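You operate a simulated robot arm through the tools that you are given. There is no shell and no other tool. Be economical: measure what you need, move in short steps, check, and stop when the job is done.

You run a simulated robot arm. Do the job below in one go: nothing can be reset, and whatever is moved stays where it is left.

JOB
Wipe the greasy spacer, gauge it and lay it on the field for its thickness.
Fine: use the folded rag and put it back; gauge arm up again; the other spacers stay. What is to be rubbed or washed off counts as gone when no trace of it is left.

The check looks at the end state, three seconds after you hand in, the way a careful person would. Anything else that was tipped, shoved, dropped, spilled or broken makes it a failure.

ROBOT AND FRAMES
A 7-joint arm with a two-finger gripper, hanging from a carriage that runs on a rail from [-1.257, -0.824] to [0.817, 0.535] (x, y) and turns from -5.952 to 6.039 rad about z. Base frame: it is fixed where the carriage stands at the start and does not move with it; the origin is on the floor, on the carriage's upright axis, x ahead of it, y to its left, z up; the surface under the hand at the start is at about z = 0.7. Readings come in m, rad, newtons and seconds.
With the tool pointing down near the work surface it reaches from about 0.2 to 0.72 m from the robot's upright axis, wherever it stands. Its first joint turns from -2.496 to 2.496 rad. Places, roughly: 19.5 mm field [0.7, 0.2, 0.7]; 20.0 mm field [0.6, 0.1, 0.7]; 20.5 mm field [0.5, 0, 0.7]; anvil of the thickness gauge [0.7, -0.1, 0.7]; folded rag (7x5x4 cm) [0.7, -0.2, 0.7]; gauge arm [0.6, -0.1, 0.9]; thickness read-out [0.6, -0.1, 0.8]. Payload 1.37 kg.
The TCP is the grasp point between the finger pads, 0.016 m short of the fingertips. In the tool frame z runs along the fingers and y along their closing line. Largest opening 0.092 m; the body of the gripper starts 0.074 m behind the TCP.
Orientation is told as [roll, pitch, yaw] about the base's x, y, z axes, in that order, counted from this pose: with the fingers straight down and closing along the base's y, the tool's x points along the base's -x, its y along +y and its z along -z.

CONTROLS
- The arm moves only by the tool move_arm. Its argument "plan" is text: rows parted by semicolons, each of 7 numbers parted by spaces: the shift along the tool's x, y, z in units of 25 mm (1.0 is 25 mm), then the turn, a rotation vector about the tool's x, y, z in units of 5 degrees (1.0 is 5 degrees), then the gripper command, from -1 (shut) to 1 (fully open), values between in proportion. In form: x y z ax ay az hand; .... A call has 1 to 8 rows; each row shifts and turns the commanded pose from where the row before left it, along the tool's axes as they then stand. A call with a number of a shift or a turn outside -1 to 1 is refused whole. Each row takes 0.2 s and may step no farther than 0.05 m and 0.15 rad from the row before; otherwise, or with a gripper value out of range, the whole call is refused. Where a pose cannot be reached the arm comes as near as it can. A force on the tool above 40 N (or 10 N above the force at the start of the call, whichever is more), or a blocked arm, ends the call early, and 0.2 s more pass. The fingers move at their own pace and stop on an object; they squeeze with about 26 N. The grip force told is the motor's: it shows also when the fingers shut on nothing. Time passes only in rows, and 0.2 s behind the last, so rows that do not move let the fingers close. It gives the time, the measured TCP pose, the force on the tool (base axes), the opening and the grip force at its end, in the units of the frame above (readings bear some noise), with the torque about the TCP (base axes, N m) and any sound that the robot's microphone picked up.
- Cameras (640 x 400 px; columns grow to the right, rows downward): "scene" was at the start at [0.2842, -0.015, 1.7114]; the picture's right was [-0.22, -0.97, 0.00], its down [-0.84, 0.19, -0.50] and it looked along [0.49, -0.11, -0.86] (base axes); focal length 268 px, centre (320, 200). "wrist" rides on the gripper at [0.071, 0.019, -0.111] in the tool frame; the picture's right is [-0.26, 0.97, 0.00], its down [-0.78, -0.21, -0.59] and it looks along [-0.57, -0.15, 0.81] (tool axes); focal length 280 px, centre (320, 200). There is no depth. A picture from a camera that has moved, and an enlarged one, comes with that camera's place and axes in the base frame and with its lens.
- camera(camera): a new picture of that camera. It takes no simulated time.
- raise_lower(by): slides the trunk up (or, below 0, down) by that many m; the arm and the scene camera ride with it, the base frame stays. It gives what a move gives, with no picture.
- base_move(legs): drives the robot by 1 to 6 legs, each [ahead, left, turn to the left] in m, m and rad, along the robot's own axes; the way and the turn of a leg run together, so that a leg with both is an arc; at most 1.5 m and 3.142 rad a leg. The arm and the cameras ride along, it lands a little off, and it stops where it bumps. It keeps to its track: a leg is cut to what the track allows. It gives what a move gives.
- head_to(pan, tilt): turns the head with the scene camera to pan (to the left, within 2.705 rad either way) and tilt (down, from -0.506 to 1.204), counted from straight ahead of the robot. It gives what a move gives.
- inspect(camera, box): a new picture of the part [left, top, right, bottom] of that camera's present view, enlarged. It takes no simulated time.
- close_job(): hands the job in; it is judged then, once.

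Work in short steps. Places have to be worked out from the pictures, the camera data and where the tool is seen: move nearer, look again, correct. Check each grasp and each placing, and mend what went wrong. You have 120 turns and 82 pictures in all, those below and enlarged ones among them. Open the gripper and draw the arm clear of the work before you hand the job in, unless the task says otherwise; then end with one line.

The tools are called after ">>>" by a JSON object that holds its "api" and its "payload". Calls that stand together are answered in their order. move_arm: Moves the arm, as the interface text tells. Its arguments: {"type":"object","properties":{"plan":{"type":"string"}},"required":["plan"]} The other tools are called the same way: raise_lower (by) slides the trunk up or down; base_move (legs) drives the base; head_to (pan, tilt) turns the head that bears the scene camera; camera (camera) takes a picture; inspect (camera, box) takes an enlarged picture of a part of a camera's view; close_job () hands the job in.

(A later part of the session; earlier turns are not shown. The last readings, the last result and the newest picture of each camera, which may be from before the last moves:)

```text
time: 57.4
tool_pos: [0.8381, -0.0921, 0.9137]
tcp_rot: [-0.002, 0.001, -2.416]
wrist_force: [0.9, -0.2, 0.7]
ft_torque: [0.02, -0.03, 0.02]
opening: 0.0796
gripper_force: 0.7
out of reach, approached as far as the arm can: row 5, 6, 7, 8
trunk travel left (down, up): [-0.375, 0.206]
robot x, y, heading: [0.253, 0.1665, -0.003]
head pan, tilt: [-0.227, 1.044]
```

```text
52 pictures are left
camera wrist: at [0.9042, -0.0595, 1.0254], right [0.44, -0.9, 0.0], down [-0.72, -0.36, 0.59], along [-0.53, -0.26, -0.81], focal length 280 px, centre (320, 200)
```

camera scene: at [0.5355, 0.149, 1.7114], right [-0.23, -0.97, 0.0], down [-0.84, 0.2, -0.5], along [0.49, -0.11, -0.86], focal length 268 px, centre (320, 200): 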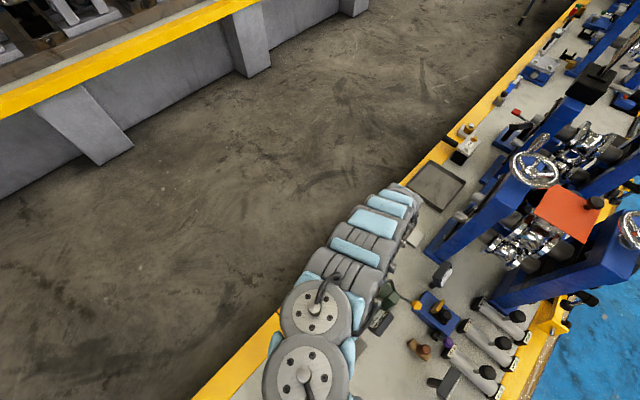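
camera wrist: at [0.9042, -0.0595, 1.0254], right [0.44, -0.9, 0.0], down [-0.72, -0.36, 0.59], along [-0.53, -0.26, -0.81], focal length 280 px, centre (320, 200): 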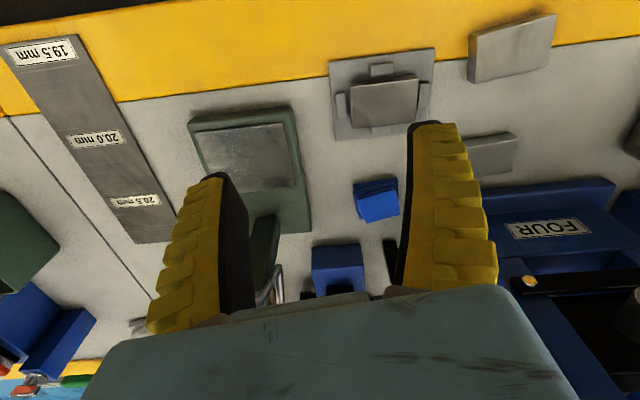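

The gauge is aligned with the table (e1 = heading 33° toward the aisle). Its rocker arm has the knob at the back, and the raised tip hangs over the inner part of the anvil. I now go over the spacer, gripping its ends (yaw -2.562), offset 1 cm to the aisle side.

>>> {"api": "move_arm", "payload": {"plan": "-0.4 0.83 0 0 0 0.9 1;-0.4 0.83 0 0 0 0.77 1;-0.33 0.83 0.5 0 0 0 1;0 0 1 0 0 0 1;0 0 1 0 0 0 1;0 0 0.5 0 0 0 1;0 0 0 0 0 0 1"}}

>>> {"api": "camera", "payload": {"camera": "wrist"}}

```text
time: 59.0
tool_pos: [0.8528, -0.1596, 0.8384]
tcp_rot: [-0.002, 0.0, -2.563]
wrist_force: [0.7, -0.6, -0.3]
ft_torque: [-0.03, -0.01, -0.02]
opening: 0.0919
gripper_force: 0.0
trunk travel left (down, up): [-0.375, 0.206]
robot x, y, heading: [0.2527, 0.1655, -0.002]
head pan, tilt: [-0.227, 1.044]
```

```text
51 pictures are left
camera wrist: at [0.9227, -0.1363, 0.9499], right [0.31, -0.95, 0.0], down [-0.77, -0.25, 0.59], along [-0.56, -0.18, -0.81], focal length 280 px, centre (320, 200)
```

wrist: 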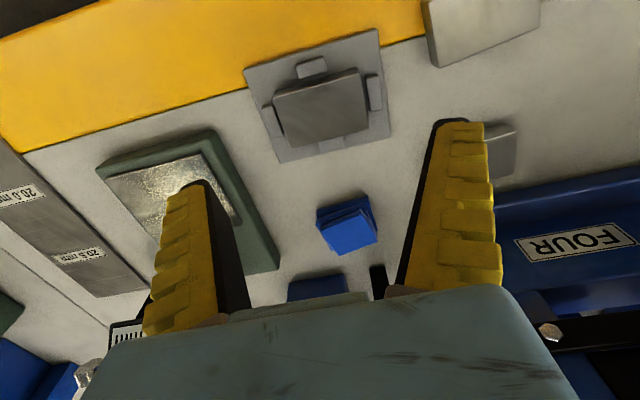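

Well aligned. I shift 8 mm outward and descend to z≈0.765 for a closer look at stops.

>>> {"api": "move_arm", "payload": {"plan": "0.34 0.05 0.5 0 0 0 1;0 0 1 0 0 0 1;0 0 1 0 0 0 1;0 0 0.44 0 0 0 1;0 0 0 0 0 0 1"}}

>>> {"api": "camera", "payload": {"camera": "wrist"}}

```text
time: 60.2
tool_pos: [0.8617, -0.1552, 0.766]
tcp_rot: [-0.001, 0.0, -2.563]
wrist_force: [-0.2, 0.6, 0.6]
ft_torque: [-0.01, 0.04, -0.01]
opening: 0.0918
gripper_force: 0.0
trunk travel left (down, up): [-0.375, 0.206]
robot x, y, heading: [0.249, 0.1667, -0.003]
head pan, tilt: [-0.227, 1.044]
```

```text
50 pictures are left
camera wrist: at [0.9315, -0.1327, 0.8773], right [0.31, -0.95, 0.0], down [-0.77, -0.25, 0.59], along [-0.56, -0.18, -0.81], focal length 280 px, centre (320, 200)
```

wrist: 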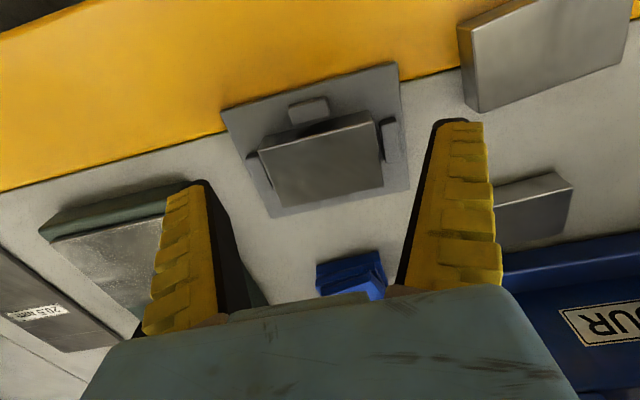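

Stops are clearly below the spacer's top. I descend to TCP 0.733 and close on the spacer's ends.

>>> {"api": "move_arm", "payload": {"plan": "0 -0.05 0.6 0 0 0 1;0 0 0.5 0 0 0 1;0 0 0.2 0 0 0 1;0 0 0 0 0 0 1"}}

>>> {"api": "camera", "payload": {"camera": "wrist"}}

```text
time: 61.2
tool_pos: [0.8603, -0.1535, 0.7331]
tcp_rot: [0.0, -0.001, -2.563]
wrist_force: [-0.3, -0.2, 0.0]
ft_torque: [0.04, 0.02, 0.03]
opening: 0.0919
gripper_force: 0.0
trunk travel left (down, up): [-0.375, 0.206]
robot x, y, heading: [0.2498, 0.1685, -0.006]
head pan, tilt: [-0.227, 1.044]
```

```text
49 pictures are left
camera wrist: at [0.9302, -0.1318, 0.845], right [0.31, -0.95, 0.0], down [-0.77, -0.25, 0.59], along [-0.56, -0.18, -0.81], focal length 280 px, centre (320, 200)
```

wrist: 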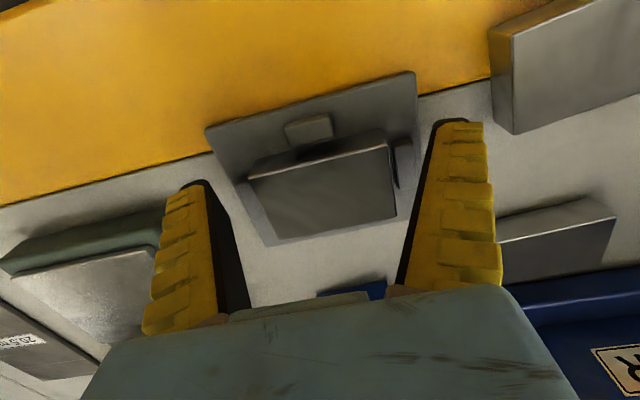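

Fingers straddle the spacer; I close.

>>> {"api": "move_arm", "payload": {"plan": "0 0 0 0 0 0 0.5;0 0 0 0 0 0 0;0 0 0 0 0 0 -1;0 0 0 0 0 0 -1;0 0 0 0 0 0 -1"}}

>>> {"api": "camera", "payload": {"camera": "wrist"}}

```text
time: 62.4
tool_pos: [0.8608, -0.1541, 0.7344]
tcp_rot: [-0.001, 0.0, -2.562]
wrist_force: [-7.3, 2.9, 19.6]
ft_torque: [0.14, 0.14, -0.01]
opening: 0.0639
gripper_force: 26.6
trunk travel left (down, up): [-0.375, 0.206]
robot x, y, heading: [0.2518, 0.164, -0.004]
head pan, tilt: [-0.227, 1.044]
```

```text
48 pictures are left
camera wrist: at [0.9304, -0.1318, 0.8452], right [0.31, -0.95, 0.0], down [-0.77, -0.25, 0.59], along [-0.56, -0.18, -0.81], focal length 280 px, centre (320, 200)
```

wrist: 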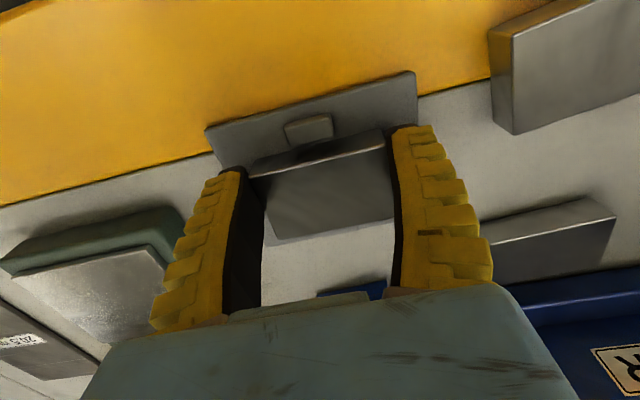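

Gripped at 6.4 cm, with the tips pressing lightly on the stops. I lift straight up.

>>> {"api": "move_arm", "payload": {"plan": "0 0 -0.3 0 0 0 -1;0 0 -0.6 0 0 0 -1;0 0 -1 0 0 0 -1;0 0 -1 0 0 0 -1;0 0 0 0 0 0 -1"}}

>>> {"api": "camera", "payload": {"camera": "wrist"}}

```text
time: 63.6
tool_pos: [0.8602, -0.1535, 0.8046]
tcp_rot: [0.0, 0.0, -2.563]
wrist_force: [0.4, -0.1, -0.3]
ft_torque: [-0.02, 0.0, 0.02]
opening: 0.0
gripper_force: 25.5
trunk travel left (down, up): [-0.375, 0.206]
robot x, y, heading: [0.248, 0.1655, -0.002]
head pan, tilt: [-0.227, 1.044]
```

```text
47 pictures are left
camera wrist: at [0.931, -0.1312, 0.9169], right [0.31, -0.95, 0.0], down [-0.77, -0.25, 0.59], along [-0.56, -0.18, -0.81], focal length 280 px, centre (320, 200)
```

wrist: 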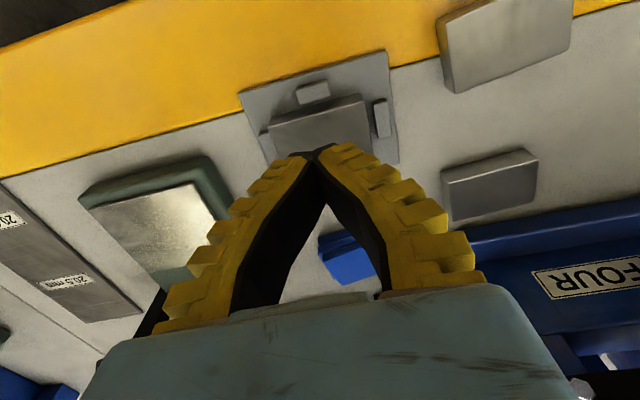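

The spacer slipped out and remains in the jig. To learn its top height, I touch it lightly with the closed fingertips.

>>> {"api": "move_arm", "payload": {"plan": "0 0 0.8 0 0 0 -1;0 0 0.8 0 0 0 -1;0 0 0.4 0 0 0 -1;0 0 0.1 0 0 0 -1;0 0 0 0 0 0 -1"}}

>>> {"api": "move_arm", "payload": {"plan": "0 0 0.08 0 0 0 -1;0 0 0 0 0 0 -1"}}

>>> {"api": "move_arm", "payload": {"plan": "0 0 0.08 0 0 0 -1;0 0 0 0 0 0 -1"}}

```text
time: 64.8
tool_pos: [0.8594, -0.1536, 0.7538]
tcp_rot: [0.0, 0.0, -2.562]
wrist_force: [-0.8, 0.7, 0.8]
ft_torque: [0.04, 0.01, -0.01]
opening: 0.0001
gripper_force: 25.9
trunk travel left (down, up): [-0.375, 0.206]
robot x, y, heading: [0.2509, 0.1637, -0.002]
head pan, tilt: [-0.227, 1.044]
```

```text
time: 65.4
tool_pos: [0.8591, -0.1556, 0.7511]
tcp_rot: [0.0, 0.001, -2.562]
wrist_force: [-0.3, -0.3, 0.6]
ft_torque: [0.01, -0.01, 0.0]
opening: 0.0
gripper_force: 26.0
trunk travel left (down, up): [-0.375, 0.206]
robot x, y, heading: [0.2508, 0.1649, -0.004]
head pan, tilt: [-0.227, 1.044]
```

```text
time: 66.0
tool_pos: [0.8595, -0.1548, 0.7503]
tcp_rot: [0.0, 0.0, -2.561]
wrist_force: [0.1, -0.2, -0.6]
ft_torque: [-0.01, 0.02, 0.01]
opening: 0.0002
gripper_force: 26.3
trunk travel left (down, up): [-0.375, 0.206]
robot x, y, heading: [0.2518, 0.1645, -0.006]
head pan, tilt: [-0.227, 1.044]
```

>>> {"api": "move_arm", "payload": {"plan": "0 0 0.12 0 0 0 -1;0 0 0 0 0 0 -1"}}

>>> {"api": "move_arm", "payload": {"plan": "0 0 0.1 0 0 0 -1;0 0 0 0 0 0 -1"}}

>>> {"api": "move_arm", "payload": {"plan": "0 0 0.1 0 0 0 -1;0 0 0 0 0 0 -1"}}

```text
time: 66.6
tool_pos: [0.8601, -0.1542, 0.7472]
tcp_rot: [0.0, 0.001, -2.562]
wrist_force: [0.0, -0.6, 0.5]
ft_torque: [0.02, -0.04, 0.0]
opening: 0.0
gripper_force: 25.8
trunk travel left (down, up): [-0.375, 0.206]
robot x, y, heading: [0.2505, 0.1669, -0.004]
head pan, tilt: [-0.227, 1.044]
```

```text
time: 67.2
tool_pos: [0.8594, -0.1539, 0.7442]
tcp_rot: [0.0, -0.001, -2.563]
wrist_force: [1.6, -0.6, 0.8]
ft_torque: [0.0, 0.0, -0.01]
opening: 0.0003
gripper_force: 26.2
trunk travel left (down, up): [-0.375, 0.206]
robot x, y, heading: [0.2518, 0.166, -0.007]
head pan, tilt: [-0.227, 1.044]
```

```text
time: 67.8
tool_pos: [0.8593, -0.1543, 0.742]
tcp_rot: [-0.001, 0.0, -2.562]
wrist_force: [0.1, 1.0, -0.5]
ft_torque: [-0.03, -0.04, 0.07]
opening: 0.0001
gripper_force: 25.7
trunk travel left (down, up): [-0.375, 0.206]
robot x, y, heading: [0.2527, 0.1654, -0.003]
head pan, tilt: [-0.227, 1.044]
```

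>>> {"api": "move_arm", "payload": {"plan": "0 0 0.1 0 0 0 -1;0 0 0 0 0 0 -1"}}

>>> {"api": "move_arm", "payload": {"plan": "0 0 0.1 0 0 0 -1;0 0 0 0 0 0 -1"}}

>>> {"api": "camera", "payload": {"camera": "wrist"}}

```text
time: 68.4
tool_pos: [0.8589, -0.1547, 0.7395]
tcp_rot: [0.001, 0.001, -2.562]
wrist_force: [-2.0, -0.1, 4.8]
ft_torque: [0.02, -0.02, -0.03]
opening: 0.006
gripper_force: 25.7
trunk travel left (down, up): [-0.375, 0.206]
robot x, y, heading: [0.251, 0.1607, -0.0]
head pan, tilt: [-0.227, 1.044]
```

```text
time: 69.0
tool_pos: [0.86, -0.1552, 0.7372]
tcp_rot: [0.001, 0.001, -2.563]
wrist_force: [-4.8, 1.0, 21.8]
ft_torque: [-0.03, 0.05, -0.08]
opening: 0.006
gripper_force: 26.3
trunk travel left (down, up): [-0.375, 0.206]
robot x, y, heading: [0.2528, 0.1654, -0.006]
head pan, tilt: [-0.227, 1.044]
```

```text
46 pictures are left
camera wrist: at [0.9309, -0.1328, 0.8484], right [0.31, -0.95, 0.0], down [-0.77, -0.25, 0.59], along [-0.56, -0.18, -0.81], focal length 280 px, centre (320, 200)
```

wrist: 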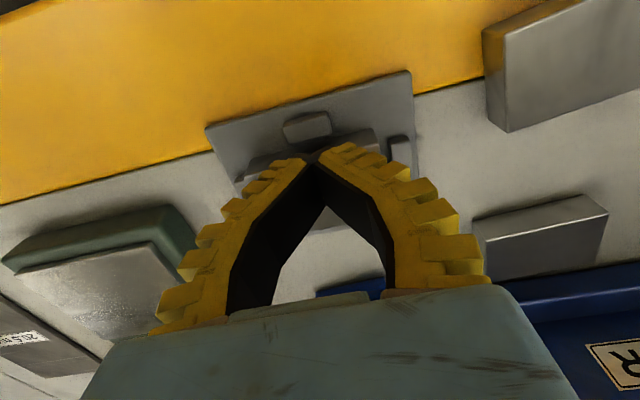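

Contact begins at TCP ≈0.740, so the top is ~0.724; the end stops leave too little height for the fingers. I'll instead grip the long sides near one end, beside the stops, reaching deeper. Raise, open, and turn +90°.

>>> {"api": "move_arm", "payload": {"plan": "0 0 -1 0 0 0 -1;0 0 -1 0 0 0 -1;0 0 -1 0 0 0 0;0 0 -1 0 0 -1 0.6;0 0 0 0 0 -1 0.6;0 0 0 0 0 -1 0.6;0 0 0 0 0 -1 0.6;0 0 0 0 0 -1 0.6"}}

>>> {"api": "move_arm", "payload": {"plan": "0 0 0 0 0 -1 0.6;0 0 0 0 0 -1 0.6;0 0 0 0 0 -1 0.6;0 0 0 0 0 -1 0.6;0 0 0 0 0 -1 0.6;0 0 0 0 0 -1 0.6;0 0 0 0 0 -1 0.6;0 0 0 0 0 -1 0.6"}}

>>> {"api": "move_arm", "payload": {"plan": "0 0 0 0 0 -1 0.6;0 0 0 0 0 -1 0.6;0 0 0 0 0 -1 0.6;0 0 0 0 0 -1 0.6;0 0 0 0 0 -1 0.6;0 0 0 0 0 0 0.6"}}

>>> {"api": "camera", "payload": {"camera": "wrist"}}

```text
time: 70.8
tool_pos: [0.8603, -0.1531, 0.8375]
tcp_rot: [-0.002, -0.002, -2.124]
wrist_force: [-0.4, -1.7, 0.0]
ft_torque: [0.02, -0.04, 0.0]
opening: 0.0757
gripper_force: 1.6
trunk travel left (down, up): [-0.375, 0.206]
robot x, y, heading: [0.2543, 0.1666, -0.002]
head pan, tilt: [-0.227, 1.044]
```

```text
time: 72.6
tool_pos: [0.8604, -0.1544, 0.8354]
tcp_rot: [0.0, 0.003, -1.425]
wrist_force: [0.0, 0.5, 0.4]
ft_torque: [0.02, -0.01, 0.0]
opening: 0.0754
gripper_force: 1.1
trunk travel left (down, up): [-0.375, 0.206]
robot x, y, heading: [0.2516, 0.1646, -0.001]
head pan, tilt: [-0.227, 1.044]
```

```text
time: 74.0
tool_pos: [0.8594, -0.1544, 0.8354]
tcp_rot: [0.0, -0.001, -0.99]
wrist_force: [0.6, 0.6, 0.6]
ft_torque: [0.03, 0.01, -0.01]
opening: 0.0754
gripper_force: 1.1
trunk travel left (down, up): [-0.375, 0.206]
robot x, y, heading: [0.2498, 0.1643, -0.0]
head pan, tilt: [-0.227, 1.044]
```

```text
45 pictures are left
camera wrist: at [0.8372, -0.0841, 0.948], right [0.95, 0.31, 0.0], down [0.25, -0.77, 0.59], along [0.18, -0.56, -0.81], focal length 280 px, centre (320, 200)
```

wrist: 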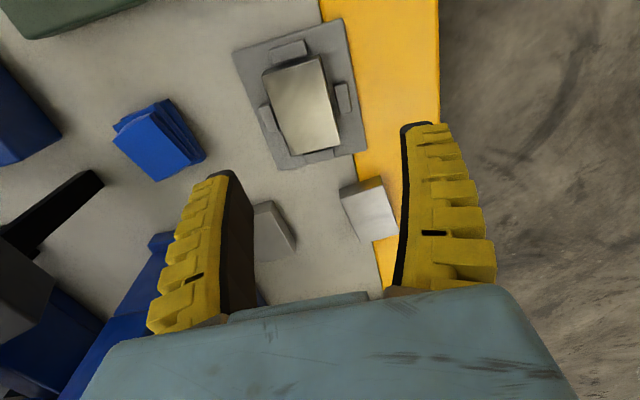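

>>> {"api": "inspect", "payload": {"camera": "wrist", "box": [210, 10, 390, 180]}}

```text
2.35 times, centred on (300, 95) of wrist
camera zoom: at [0.8372, -0.0841, 0.948], right [0.95, 0.31, 0.0], down [0.25, -0.77, 0.59], along [0.18, -0.56, -0.81], focal length 660 px, centre (367, 447)
```

zoom: 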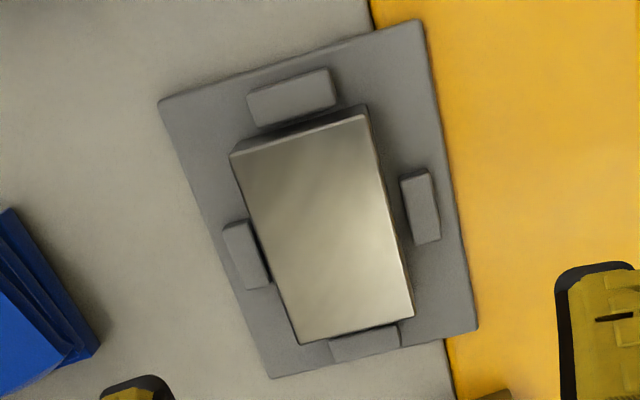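

The spacer is clean, centred at (0.8484,-0.1605), with stops at mid-sides. I move to 29 mm toward its gauge-side end and lower to 0.76.

>>> {"api": "move_arm", "payload": {"plan": "0.6 -0.25 0 0 0 0 0.5;0.6 -0.25 0.5 0 0 0 0.5;0 0 1 0 0 0 0.5;0 0 1 0 0 0 0.5;0 0 0.5 0 0 0 0.5;0 0 0 0 0 0 0.5"}}

>>> {"api": "camera", "payload": {"camera": "wrist"}}

```text
time: 75.4
tool_pos: [0.8311, -0.136, 0.7601]
tcp_rot: [0.001, 0.001, -0.989]
wrist_force: [-1.8, 0.2, -0.5]
ft_torque: [0.0, -0.01, 0.01]
opening: 0.0713
gripper_force: 1.1
trunk travel left (down, up): [-0.375, 0.206]
robot x, y, heading: [0.2534, 0.1656, -0.001]
head pan, tilt: [-0.227, 1.044]
```

```text
43 pictures are left
camera wrist: at [0.8089, -0.0654, 0.8723], right [0.95, 0.31, 0.0], down [0.25, -0.77, 0.59], along [0.18, -0.56, -0.81], focal length 280 px, centre (320, 200)
```

wrist: 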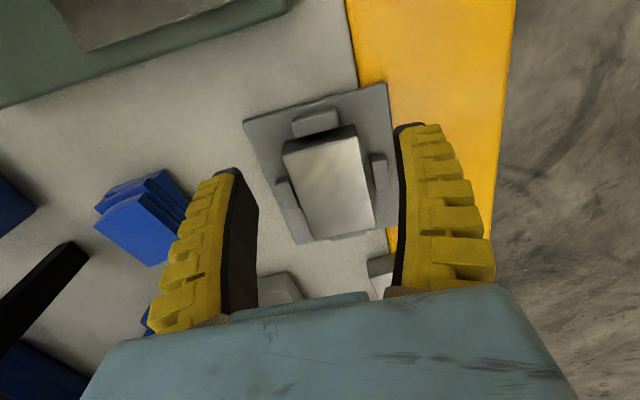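

Aligned with the near end of the spacer between the fingers. I descend to 0.727 and close.

>>> {"api": "move_arm", "payload": {"plan": "0 0 0.5 0 0 0 0.5;0 0 0.5 0 0 0 0.5;0 0 0.32 0 0 0 0.5;0 0 0 0 0 0 0;0 0 0 0 0 0 -1;0 0 0 0 0 0 -1;0 0 0 0 0 0 -1"}}

>>> {"api": "camera", "payload": {"camera": "wrist"}}

```text
time: 77.0
tool_pos: [0.8329, -0.1345, 0.7292]
tcp_rot: [0.0, -0.001, -0.991]
wrist_force: [-3.7, 3.3, 14.6]
ft_torque: [0.11, 0.05, -0.12]
opening: 0.0422
gripper_force: 25.9
trunk travel left (down, up): [-0.375, 0.206]
robot x, y, heading: [0.2509, 0.1616, 0.002]
head pan, tilt: [-0.227, 1.044]
```

```text
42 pictures are left
camera wrist: at [0.8104, -0.0661, 0.8405], right [0.95, 0.31, 0.0], down [0.25, -0.77, 0.59], along [0.18, -0.56, -0.81], focal length 280 px, centre (320, 200)
```

wrist: 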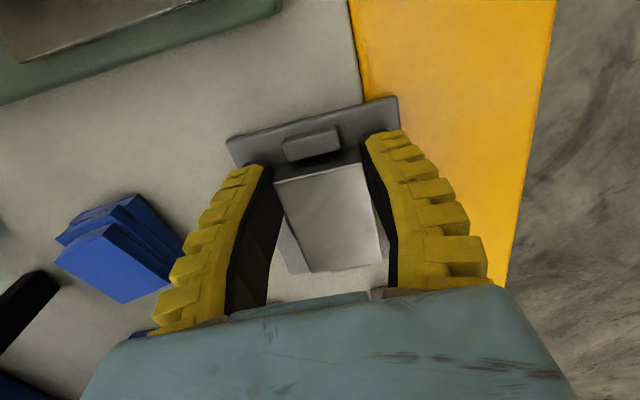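

Gripped at 4.2 cm. I lift slowly by 1 cm, check, then more.

>>> {"api": "move_arm", "payload": {"plan": "0 0 -0.2 0 0 0 -1;0 0 -0.3 0 0 0 -1;0 0 -0.3 0 0 0 -1;0 0 -0.3 0 0 0 -1;0 0 -0.4 0 0 0 -1;0 0 0 0 0 0 -1"}}

>>> {"api": "camera", "payload": {"camera": "wrist"}}

```text
time: 78.4
tool_pos: [0.8326, -0.1344, 0.7663]
tcp_rot: [-0.002, 0.003, -0.993]
wrist_force: [-0.3, -0.3, -5.9]
ft_torque: [0.13, 0.07, -0.02]
opening: 0.0403
gripper_force: 26.0
trunk travel left (down, up): [-0.375, 0.206]
robot x, y, heading: [0.2477, 0.1607, -0.001]
head pan, tilt: [-0.227, 1.044]
```

```text
41 pictures are left
camera wrist: at [0.8096, -0.065, 0.8774], right [0.95, 0.31, 0.0], down [0.25, -0.77, 0.59], along [0.18, -0.56, -0.81], focal length 280 px, centre (320, 200)
```

wrist: 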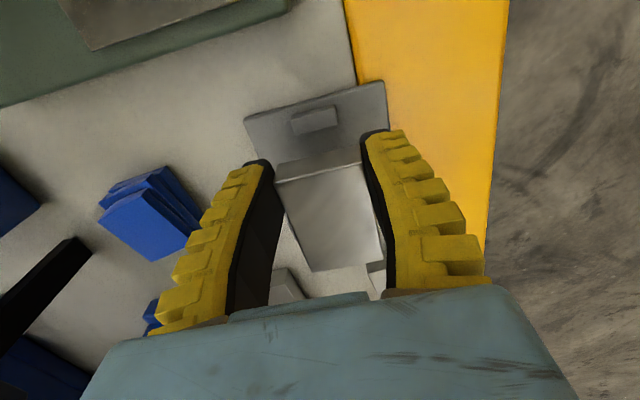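

The spacer is lifted and held nearly level (≈0.6 kg). I raise further and carry it along the table toward the gauge, staying on the aisle side.

>>> {"api": "move_arm", "payload": {"plan": "0 0 -0.7 0 0 0 -1;0 0 -0.7 0 0 0 -1;0.8 0 0 0 0 0 -1;0.9 0 0 0 0 0 -1;0.9 0 0 0 0 0 -1;0.9 0 0 0 0 0 -1;0.9 0 0 0 0 0 -1;0 0 0 0 0 0 -1"}}

>>> {"api": "camera", "payload": {"camera": "wrist"}}

>>> {"api": "camera", "payload": {"camera": "scene"}}

```text
time: 80.2
tool_pos: [0.775, -0.0427, 0.7983]
tcp_rot: [-0.002, 0.002, -0.991]
wrist_force: [-0.3, -0.1, -4.6]
ft_torque: [0.1, 0.09, 0.02]
opening: 0.0402
gripper_force: 25.6
out of reach, approached as far as the arm can: row 7
trunk travel left (down, up): [-0.375, 0.206]
robot x, y, heading: [0.2499, 0.1652, -0.008]
head pan, tilt: [-0.227, 1.044]
```

```text
40 pictures are left
camera wrist: at [0.7542, 0.0258, 0.9082], right [0.95, 0.31, 0.0], down [0.25, -0.77, 0.59], along [0.18, -0.56, -0.81], focal length 280 px, centre (320, 200)
```

wrist: 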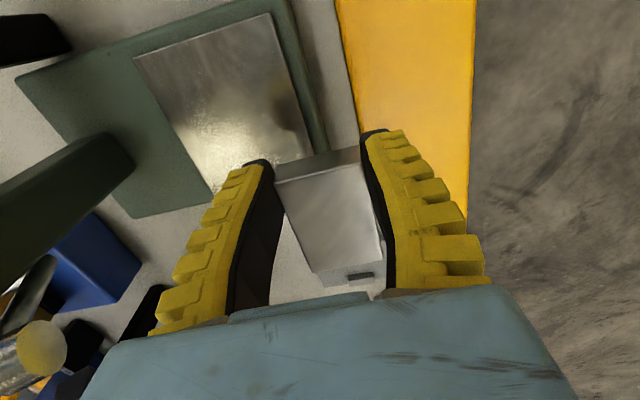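

```text
39 pictures are left
camera scene: at [0.5353, 0.1491, 1.7113], right [-0.23, -0.97, 0.0], down [-0.84, 0.2, -0.5], along [0.49, -0.11, -0.86], focal length 268 px, centre (320, 200)
```

scene: 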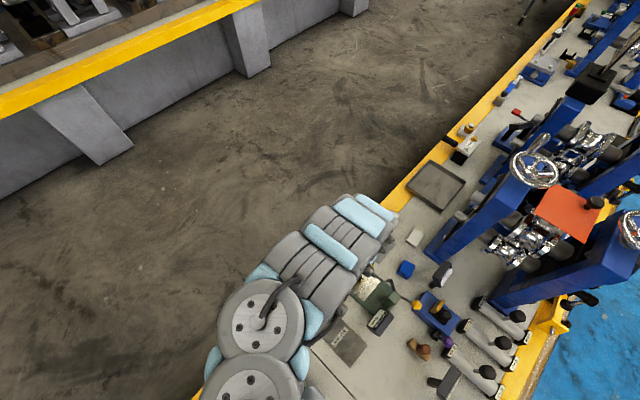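

Inner reach limit again. I inspect the gauge parts seen at the left of this view.

>>> {"api": "inspect", "payload": {"camera": "wrist", "box": [0, 0, 340, 400]}}

>>> {"api": "inspect", "payload": {"camera": "scene", "box": [320, 240, 460, 360]}}

```text
1.00 times, centred on (170, 200) of wrist (not enlarged: the box is as wide or as high as the picture)
camera zoom: at [0.7542, 0.0258, 0.9082], right [0.95, 0.31, 0.0], down [0.25, -0.77, 0.59], along [0.18, -0.56, -0.81], focal length 280 px, centre (470, 200)
```

zoom: 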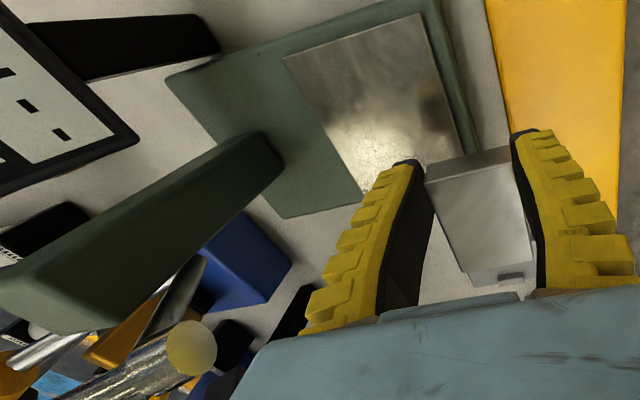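

```text
3.33 times, centred on (390, 300) of scene
camera zoom: at [0.5353, 0.1491, 1.7113], right [-0.23, -0.97, 0.0], down [-0.84, 0.2, -0.5], along [0.49, -0.11, -0.86], focal length 894 px, centre (87, -133)
```

zoom: 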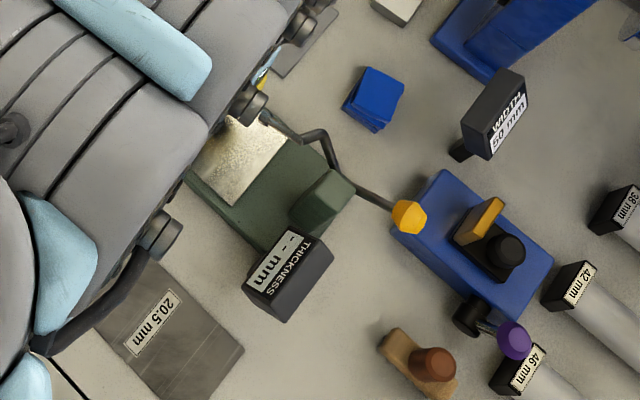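

The gauge tip is at (0.710,-0.063,0.874) by two cameras; it should land near the anvil centre (0.722,-0.055). I raise the trunk 0.06 to gain inner reach and then move on.

>>> {"api": "raise_lower", "payload": {"by": 0.06}}

>>> {"api": "move_arm", "payload": {"plan": "0.6 0 0.4 0 0 0 -1;0.6 0 0.4 0 0 0 -1;0.6 0 0.4 0 0 0 -1;0.52 0 0.4 0 0 0 -1;0 0 0.4 0 0 0 -1"}}

```text
time: 81.2
tool_pos: [0.7754, -0.0424, 0.8556]
tcp_rot: [-0.001, 0.003, -0.991]
wrist_force: [0.5, -0.9, -5.2]
ft_torque: [0.09, 0.08, -0.02]
opening: 0.0398
gripper_force: 25.7
trunk travel left (down, up): [-0.435, 0.146]
robot x, y, heading: [0.2522, 0.1671, -0.002]
head pan, tilt: [-0.227, 1.044]
```

```text
time: 82.4
tool_pos: [0.7493, 0.002, 0.8013]
tcp_rot: [-0.001, 0.003, -0.992]
wrist_force: [0.0, 0.0, -4.8]
ft_torque: [0.13, 0.08, -0.03]
opening: 0.0399
gripper_force: 25.7
out of reach, approached as far as the arm can: row 1, 3
trunk travel left (down, up): [-0.435, 0.146]
robot x, y, heading: [0.2548, 0.1648, -0.003]
head pan, tilt: [-0.227, 1.044]
```

Now I move inward (-e1) by 4 cm, over the anvil.

>>> {"api": "move_arm", "payload": {"plan": "0.13 -0.5 0 0 0 0 -1;0.13 -0.5 0.2 0 0 0 -1;0 -0.59 0.2 0 0 0 -1;0 0 0 0 0 0 -1"}}

>>> {"api": "camera", "payload": {"camera": "wrist"}}

```text
time: 83.4
tool_pos: [0.715, -0.0152, 0.7889]
tcp_rot: [-0.004, 0.005, -0.992]
wrist_force: [0.7, -0.2, -4.6]
ft_torque: [0.11, 0.04, -0.01]
opening: 0.0398
gripper_force: 26.2
out of reach, approached as far as the arm can: row 2
trunk travel left (down, up): [-0.435, 0.146]
robot x, y, heading: [0.2531, 0.1668, -0.005]
head pan, tilt: [-0.227, 1.044]
```

```text
36 pictures are left
camera wrist: at [0.6942, 0.054, 0.9006], right [0.95, 0.31, 0.0], down [0.25, -0.77, 0.59], along [0.18, -0.56, -0.81], focal length 280 px, centre (320, 200)
```

wrist: 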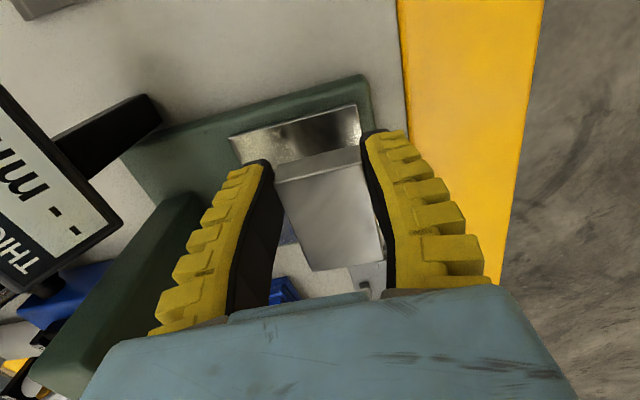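

Over the anvil with the spacer inside its edges. I lower toward contact.

>>> {"api": "move_arm", "payload": {"plan": "0 0 0.4 0 0 0 -1;0 0 0.4 0 0 0 -1;0 0 0.3 0 0 0 -1;0 0 0 0 0 0 -1"}}

>>> {"api": "move_arm", "payload": {"plan": "0 0 0.12 0 0 0 -1;0 0 0.12 0 0 0 -1;0 0 0 0 0 0 -1"}}

```text
time: 84.4
tool_pos: [0.7149, -0.0134, 0.7637]
tcp_rot: [-0.002, 0.003, -0.992]
wrist_force: [-0.5, -0.2, -4.7]
ft_torque: [0.15, 0.07, 0.01]
opening: 0.0398
gripper_force: 26.3
trunk travel left (down, up): [-0.435, 0.146]
robot x, y, heading: [0.2554, 0.1668, -0.0]
head pan, tilt: [-0.227, 1.044]
```

```text
time: 85.2
tool_pos: [0.715, -0.0156, 0.7542]
tcp_rot: [-0.001, 0.003, -0.991]
wrist_force: [0.9, 1.3, -4.2]
ft_torque: [0.14, 0.06, 0.0]
opening: 0.0399
gripper_force: 25.9
trunk travel left (down, up): [-0.435, 0.146]
robot x, y, heading: [0.2488, 0.165, -0.003]
head pan, tilt: [-0.227, 1.044]
```

>>> {"api": "move_arm", "payload": {"plan": "0 0 0.1 0 0 0 -1;0 0 0 0 0 0 -1"}}

>>> {"api": "move_arm", "payload": {"plan": "0 0 0.1 0 0 0 -1;0 0 0 0 0 0 -1"}}

>>> {"api": "move_arm", "payload": {"plan": "0 0 0.1 0 0 0 -1;0 0 0 0 0 0 -1"}}

```text
time: 85.8
tool_pos: [0.715, -0.0145, 0.7539]
tcp_rot: [-0.001, 0.004, -0.991]
wrist_force: [-3.7, 2.6, 8.9]
ft_torque: [-0.55, -0.32, -0.09]
opening: 0.0405
gripper_force: 26.1
trunk travel left (down, up): [-0.435, 0.146]
robot x, y, heading: [0.2521, 0.1683, 0.004]
head pan, tilt: [-0.227, 1.044]
```

```text
time: 86.4
tool_pos: [0.714, -0.0154, 0.7508]
tcp_rot: [0.0, 0.004, -0.992]
wrist_force: [-3.1, 3.9, 17.6]
ft_torque: [-0.09, 0.01, -0.17]
opening: 0.042
gripper_force: 25.8
trunk travel left (down, up): [-0.435, 0.146]
robot x, y, heading: [0.2494, 0.1644, -0.001]
head pan, tilt: [-0.227, 1.044]
```

```text
time: 87.0
tool_pos: [0.7159, -0.0147, 0.7489]
tcp_rot: [-0.001, 0.002, -0.99]
wrist_force: [-3.4, 1.6, 13.4]
ft_torque: [-0.08, -0.03, -0.1]
opening: 0.0415
gripper_force: 26.5
trunk travel left (down, up): [-0.435, 0.146]
robot x, y, heading: [0.2512, 0.1674, -0.001]
head pan, tilt: [-0.227, 1.044]
```

The spacer is seated flat on the anvil. I release and rise.

>>> {"api": "move_arm", "payload": {"plan": "0 0 0 0 0 0 0;0 0 0 0 0 0 0.4;0 0 0 0 0 0 0.4;0 0 -0.6 0 0 0 0.4;0 0 -0.8 0 0 0 0.4;0.3 0 -1 0 0 0 0.4;0.3 0.3 -1 0 0 0 0.4;0 0 0 0 0 0 0.4"}}

>>> {"api": "camera", "payload": {"camera": "wrist"}}

```text
time: 88.8
tool_pos: [0.7342, -0.0095, 0.8036]
tcp_rot: [-0.004, 0.004, -0.991]
wrist_force: [0.1, -0.4, 0.1]
ft_torque: [0.02, 0.0, -0.01]
opening: 0.0669
gripper_force: 2.1
out of reach, approached as far as the arm can: row 6, 7
trunk travel left (down, up): [-0.435, 0.146]
robot x, y, heading: [0.251, 0.1655, 0.001]
head pan, tilt: [-0.227, 1.044]
```

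```text
35 pictures are left
camera wrist: at [0.7131, 0.0589, 0.9139], right [0.95, 0.31, 0.0], down [0.25, -0.77, 0.59], along [0.18, -0.56, -0.81], focal length 280 px, centre (320, 200)
```

wrist: 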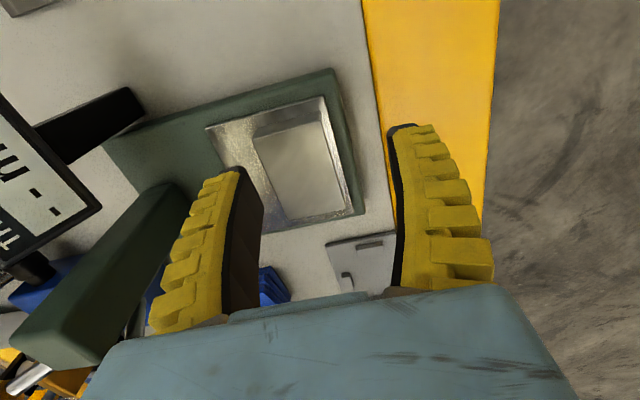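

The spacer lies flat on the anvil. Next the gauge lever: I raise the trunk, and turn the hand +90° (closing along e2) in order to grip the knob from above.

>>> {"api": "raise_lower", "payload": {"by": 0.14}}

>>> {"api": "move_arm", "payload": {"plan": "0 0 -0.3 0 0 -1 0.4;0 0 -0.3 0 0 -1 0.4;0 0 0 0 0 -1 0.4;0 0 0 0 0 -1 0.4;0 0 0 0 0 -1 0.4;0 0 0 0 0 -1 0.4;0 0 0 0 0 -1 0.4;0 0 0 0 0 -1 0.4"}}

>>> {"api": "move_arm", "payload": {"plan": "0 0 0 0 0 -1 0.4;0 0 0 0 0 -1 0.4;0 0 0 0 0 -1 0.4;0 0 0 0 0 -1 0.4;0 0 0 0 0 -1 0.4;0 0 0 0 0 -1 0.4;0 0 0 0 0 -1 0.4;0 0 0 0 0 -1 0.4"}}

>>> {"api": "camera", "payload": {"camera": "scene"}}

```text
time: 90.5
tool_pos: [0.7347, -0.0107, 0.9433]
tcp_rot: [-0.004, 0.005, -0.99]
wrist_force: [0.5, -0.5, 0.0]
ft_torque: [0.0, 0.0, 0.03]
opening: 0.0666
gripper_force: 1.9
trunk travel left (down, up): [-0.575, 0.006]
robot x, y, heading: [0.2507, 0.1669, 0.003]
head pan, tilt: [-0.227, 1.044]
```

```text
time: 92.3
tool_pos: [0.7412, -0.0145, 0.9492]
tcp_rot: [0.002, 0.006, -0.295]
wrist_force: [-0.3, -0.1, 0.2]
ft_torque: [-0.04, -0.04, -0.02]
opening: 0.0668
gripper_force: 1.5
out of reach, approached as far as the arm can: row 1, 2
trunk travel left (down, up): [-0.575, 0.006]
robot x, y, heading: [0.2503, 0.1586, -0.003]
head pan, tilt: [-0.227, 1.044]
```

```text
time: 94.1
tool_pos: [0.7413, -0.0135, 0.9495]
tcp_rot: [0.005, 0.003, 0.407]
wrist_force: [0.2, 0.1, 0.1]
ft_torque: [-0.01, 0.0, 0.01]
opening: 0.0667
gripper_force: 1.4
trunk travel left (down, up): [-0.575, 0.006]
robot x, y, heading: [0.249, 0.167, -0.002]
head pan, tilt: [-0.227, 1.044]
```

```text
34 pictures are left
camera scene: at [0.5355, 0.1489, 1.9114], right [-0.23, -0.97, 0.0], down [-0.84, 0.2, -0.5], along [0.49, -0.11, -0.86], focal length 268 px, centre (320, 200)
```

scene: 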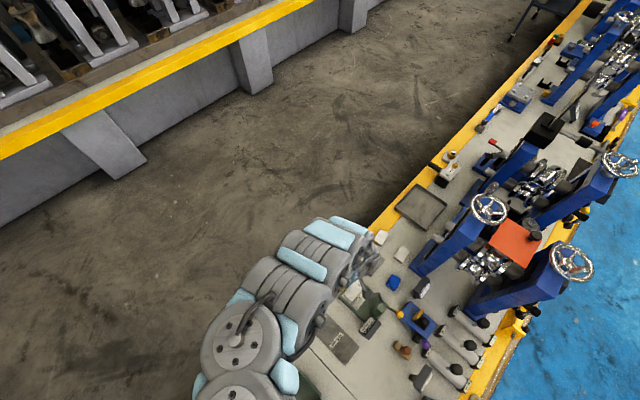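

I finish the yaw (0.58) and travel at z≈0.95 to above the knob (0.599,-0.165).

>>> {"api": "move_arm", "payload": {"plan": "0 0 0 0 0 -1 0.4;0 0 0 0 0 -0.98 0.4;1 -0.24 0 0 0 0 0.4;1 -0.24 0 0 0 0 0.4;1 -0.24 0 0 0 0 0.4;1 -0.24 0 0 0 0 0.4;1 -0.25 0 0 0 0 0.4;1 -0.25 0 0 0 0 0.4"}}

>>> {"api": "camera", "payload": {"camera": "wrist"}}

```text
time: 95.9
tool_pos: [0.6421, -0.1305, 0.9384]
tcp_rot: [0.008, 0.003, 0.579]
wrist_force: [-0.2, 0.6, -1.3]
ft_torque: [0.02, 0.01, 0.0]
opening: 0.0667
gripper_force: 1.6
out of reach, approached as far as the arm can: row 3, 4, 6
trunk travel left (down, up): [-0.575, 0.006]
robot x, y, heading: [0.2519, 0.1653, -0.004]
head pan, tilt: [-0.227, 1.044]
```

```text
33 pictures are left
camera wrist: at [0.5739, -0.1547, 1.0505], right [-0.31, 0.95, 0.01], down [0.77, 0.25, 0.59], along [0.56, 0.19, -0.81], focal length 280 px, centre (320, 200)
```

wrist: 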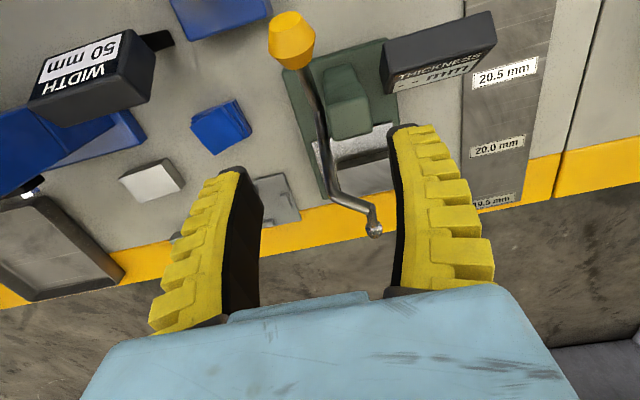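

The view is clear: knob at (0.600,-0.165). I move over it, then look before descending.

>>> {"api": "move_arm", "payload": {"plan": "0.72 -0.08 0 0 0 0 0.4;0.72 -0.08 0 0 0 0 0.4;0.72 -0.07 0 0 0 0 0.4;0 0 0.6 0 0 0 0.4;0 0 0.6 0 0 0 0.4;0 0 0 0 0 0 0.4"}}

>>> {"api": "camera", "payload": {"camera": "wrist"}}

```text
time: 97.3
tool_pos: [0.6018, -0.1639, 0.9094]
tcp_rot: [0.007, 0.002, 0.578]
wrist_force: [-0.2, 0.1, 0.3]
ft_torque: [0.0, -0.01, 0.0]
opening: 0.0666
gripper_force: 1.6
trunk travel left (down, up): [-0.575, 0.006]
robot x, y, heading: [0.2474, 0.1663, 0.001]
head pan, tilt: [-0.227, 1.044]
```

```text
32 pictures are left
camera wrist: at [0.5324, -0.1883, 1.0212], right [-0.31, 0.95, 0.0], down [0.77, 0.25, 0.59], along [0.56, 0.18, -0.81], focal length 280 px, centre (320, 200)
```

wrist: 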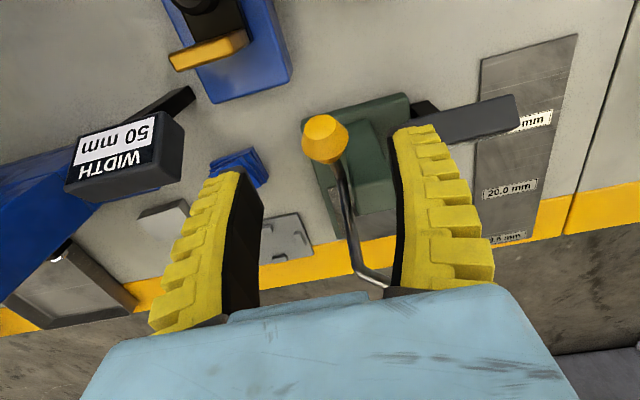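

Knob is centred between the fingers, at z≈0.854. I descend and grip it.

>>> {"api": "move_arm", "payload": {"plan": "0 0 0.6 0 0 0 0.4;0 0 0.6 0 0 0 0.4;0 0 0.6 0 0 0 0.4;0 0 0.4 0 0 0 0.4;0 0 0 0 0 0 -0.2;0 0 0 0 0 0 -1;0 0 0 0 0 0 -1"}}

>>> {"api": "camera", "payload": {"camera": "wrist"}}

>>> {"api": "inspect", "payload": {"camera": "scene", "box": [320, 240, 460, 360]}}

```text
time: 98.9
tool_pos: [0.5992, -0.1624, 0.854]
tcp_rot: [0.008, 0.004, 0.578]
wrist_force: [-2.9, 7.1, -8.0]
ft_torque: [-0.21, 0.3, -0.07]
opening: 0.0184
gripper_force: 27.6
trunk travel left (down, up): [-0.575, 0.006]
robot x, y, heading: [0.2524, 0.1647, -0.001]
head pan, tilt: [-0.227, 1.044]
```

```text
31 pictures are left
camera wrist: at [0.5305, -0.1858, 0.9654], right [-0.31, 0.95, 0.01], down [0.77, 0.25, 0.59], along [0.56, 0.19, -0.81], focal length 280 px, centre (320, 200)
```

wrist: 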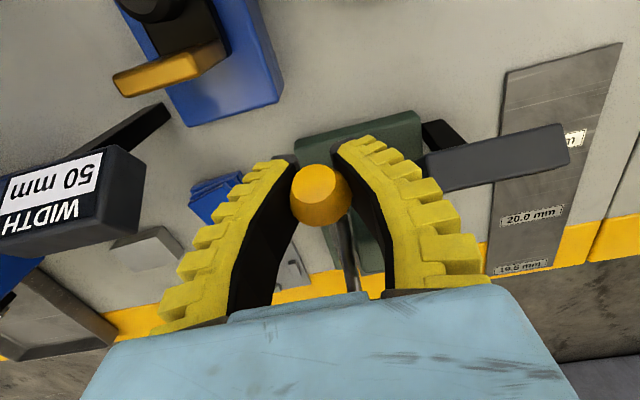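

```text
3.33 times, centred on (390, 300) of scene
camera zoom: at [0.5353, 0.1494, 1.9111], right [-0.23, -0.97, 0.0], down [-0.84, 0.2, -0.5], along [0.49, -0.11, -0.87], focal length 894 px, centre (87, -133)
```

zoom: 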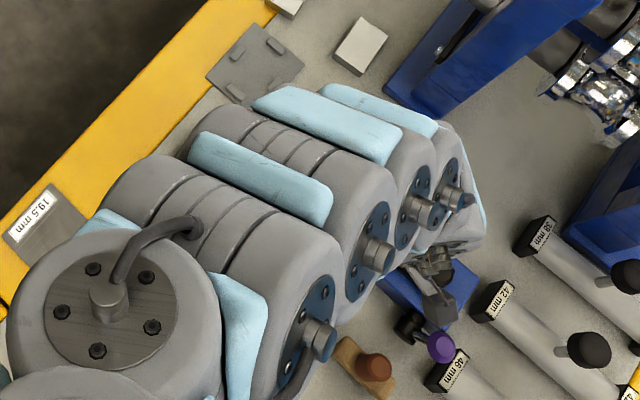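

Knob gripped. I start moving it along its estimated arc (forward and slightly up) and watch the forces.

>>> {"api": "move_arm", "payload": {"plan": "-0.27 0 -0.15 0 0 0 -1;-0.27 0 -0.15 0 0 0 -1;0 0 0 0 0 0 -1"}}

```text
time: 99.7
tool_pos: [0.6107, -0.155, 0.8619]
tcp_rot: [0.008, 0.001, 0.575]
wrist_force: [-1.0, 9.2, -18.0]
ft_torque: [-0.41, 0.49, -0.09]
opening: 0.0155
gripper_force: 27.9
trunk travel left (down, up): [-0.575, 0.006]
robot x, y, heading: [0.2524, 0.1643, 0.001]
head pan, tilt: [-0.227, 1.044]
```

Downward pull of 18 N: I'm lifting too much relative to the arc. Check the picture.

>>> {"api": "camera", "payload": {"camera": "wrist"}}

```text
29 pictures are left
camera wrist: at [0.5422, -0.1782, 0.9727], right [-0.31, 0.95, 0.01], down [0.77, 0.24, 0.59], along [0.56, 0.19, -0.81], focal length 280 px, centre (320, 200)
```

wrist: 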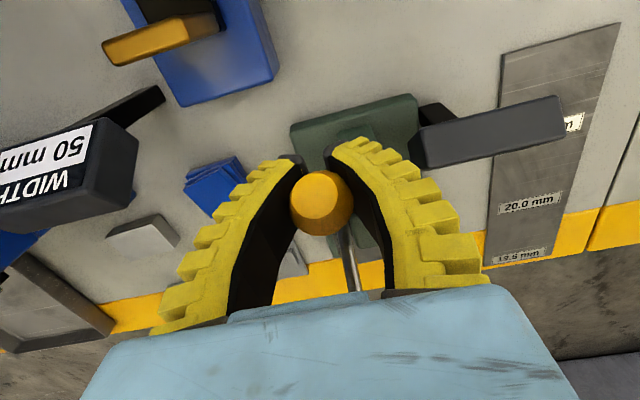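

The knob follows. I continue forward with no more lifting.

>>> {"api": "move_arm", "payload": {"plan": "-0.3 0 0.1 0 0 0 -1;-0.3 0 0 0 0 0 -1;0 0 0 0 0 0 -1"}}

```text
time: 100.5
tool_pos: [0.6235, -0.1462, 0.8598]
tcp_rot: [0.008, 0.002, 0.577]
wrist_force: [-8.6, 11.0, -5.0]
ft_torque: [-0.39, 0.04, 0.06]
opening: 0.0059
gripper_force: 28.2
trunk travel left (down, up): [-0.575, 0.006]
robot x, y, heading: [0.2496, 0.1639, -0.003]
head pan, tilt: [-0.227, 1.044]
```

The opening shrank to 6 mm — I may be slipping off the knob. Look.

>>> {"api": "camera", "payload": {"camera": "wrist"}}

```text
28 pictures are left
camera wrist: at [0.5546, -0.1703, 0.9709], right [-0.31, 0.95, 0.01], down [0.77, 0.25, 0.59], along [0.56, 0.19, -0.81], focal length 280 px, centre (320, 200)
```

wrist: 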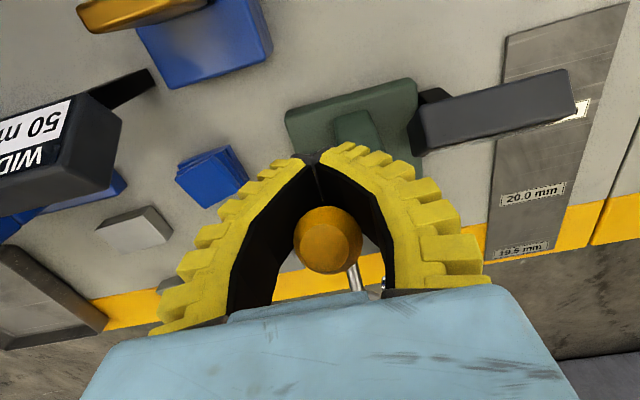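

The fingertips now hold the rod right below the knob (knob caged above) — a good hold. The pivot seems near e1≈-0.075, z≈0.785. I continue along that arc.

>>> {"api": "move_arm", "payload": {"plan": "-0.35 0 -0.2 0 0 0 -1;-0.35 0 -0.2 0 0 0 -1;-0.37 0 -0.13 0 0 0 -1;-0.37 0 -0.13 0 0 0 -1;0 0 0 0 0 0 -1"}}

>>> {"api": "camera", "payload": {"camera": "wrist"}}

```text
time: 101.7
tool_pos: [0.6472, -0.132, 0.8771]
tcp_rot: [0.006, 0.011, 0.576]
wrist_force: [-23.6, -15.8, -4.5]
ft_torque: [-0.02, -0.11, 0.25]
opening: 0.0
gripper_force: 27.7
trunk travel left (down, up): [-0.575, 0.006]
robot x, y, heading: [0.2513, 0.1647, -0.008]
head pan, tilt: [-0.227, 1.044]
```

```text
27 pictures are left
camera wrist: at [0.5797, -0.1563, 0.9884], right [-0.31, 0.95, 0.0], down [0.78, 0.25, 0.58], along [0.55, 0.18, -0.81], focal length 280 px, centre (320, 200)
```

wrist: 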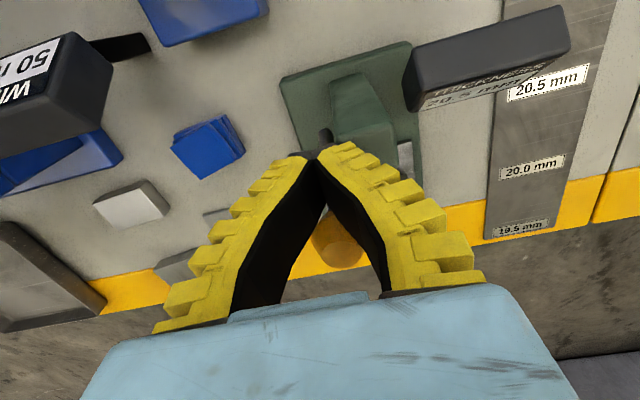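

The read-out seems to show a value and the knob has gone forward, with the fingers pressing behind the rod. I enlarge.

>>> {"api": "inspect", "payload": {"camera": "wrist", "box": [300, 0, 600, 250]}}

```text
1.60 times, centred on (450, 125) of wrist
camera zoom: at [0.5797, -0.1563, 0.9884], right [-0.31, 0.95, 0.0], down [0.78, 0.25, 0.58], along [0.55, 0.18, -0.81], focal length 449 px, centre (112, 320)
```

zoom: 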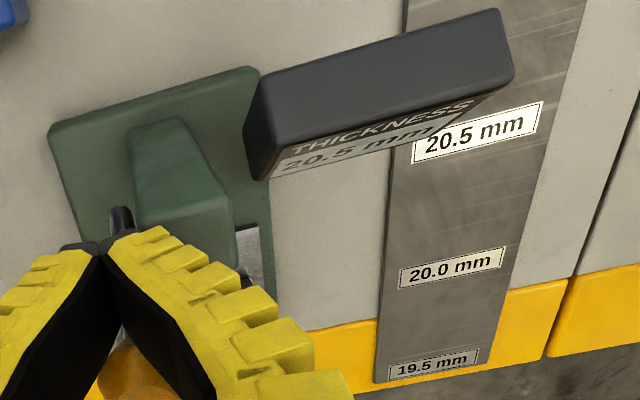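

It reads about "20.5 mm". I back off the pressure, move away backward/up, and confirm the reading.

>>> {"api": "move_arm", "payload": {"plan": "0.3 0 0 0 0 0 -1;0.6 0 0 0 0 0 -1;0.8 0 -0.5 0 0 0 -1;0.8 0 -0.5 0 0 0 -1;0 0 0 0 0 0 -1"}}

>>> {"api": "camera", "payload": {"camera": "wrist"}}

```text
time: 102.9
tool_pos: [0.6027, -0.1634, 0.9003]
tcp_rot: [0.004, 0.003, 0.578]
wrist_force: [0.1, 0.8, -0.2]
ft_torque: [0.02, 0.01, 0.0]
opening: 0.0004
gripper_force: 27.8
trunk travel left (down, up): [-0.575, 0.006]
robot x, y, heading: [0.2539, 0.1615, -0.002]
head pan, tilt: [-0.227, 1.044]
```

```text
25 pictures are left
camera wrist: at [0.5337, -0.1866, 1.0125], right [-0.31, 0.95, 0.01], down [0.77, 0.25, 0.59], along [0.56, 0.18, -0.81], focal length 280 px, centre (320, 200)
```

wrist: 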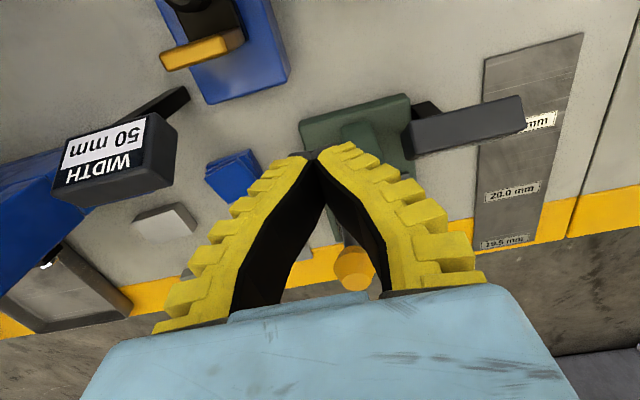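

The lever stays down. I check the read-out through the scene camera.

>>> {"api": "inspect", "payload": {"camera": "scene", "box": [330, 250, 430, 350]}}

```text
4.00 times, centred on (380, 300) of scene
camera zoom: at [0.5355, 0.1489, 1.9114], right [-0.23, -0.97, 0.0], down [-0.84, 0.2, -0.5], along [0.49, -0.11, -0.86], focal length 1072 px, centre (80, -200)
```

zoom: 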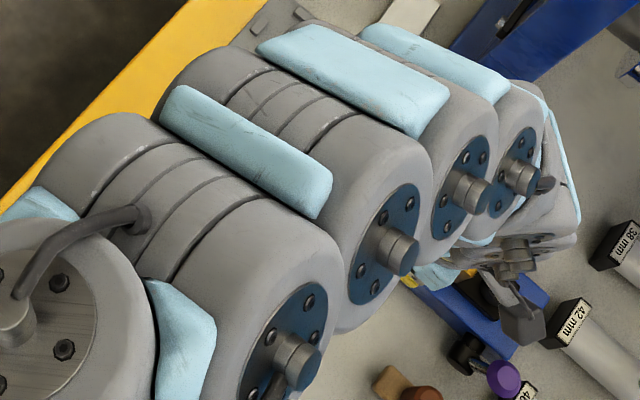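

Blocked by the arm. I move the wrist camera to the former viewing spot (above, forward) and read again.

>>> {"api": "move_arm", "payload": {"plan": "0 0 -0.8 0 0 0 -1;0 0 -0.8 0 0 0 -1;-0.6 0.2 0 0 0 0 -1;-0.6 0.2 0 0 0 0 -1;-0.6 0.2 0 0 0 0 -1;0 0 0 0 0 0 -1"}}

>>> {"api": "inspect", "payload": {"camera": "wrist", "box": [250, 0, 530, 240]}}

```text
time: 104.3
tool_pos: [0.6354, -0.1291, 0.9342]
tcp_rot: [0.006, 0.003, 0.579]
wrist_force: [0.4, -0.1, -0.5]
ft_torque: [-0.04, -0.04, 0.02]
opening: 0.0
gripper_force: 27.9
out of reach, approached as far as the arm can: row 3, 5
trunk travel left (down, up): [-0.575, 0.006]
robot x, y, heading: [0.2504, 0.1631, -0.007]
head pan, tilt: [-0.227, 1.044]
```

```text
1.67 times, centred on (390, 120) of wrist
camera zoom: at [0.5675, -0.1543, 1.0462], right [-0.31, 0.95, 0.01], down [0.77, 0.25, 0.59], along [0.56, 0.18, -0.81], focal length 467 px, centre (203, 333)
```

zoom: 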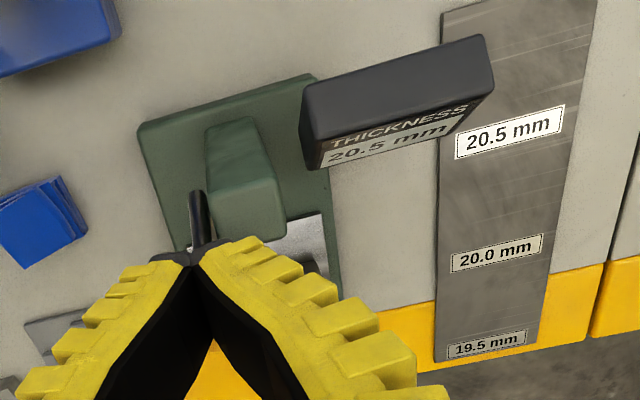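

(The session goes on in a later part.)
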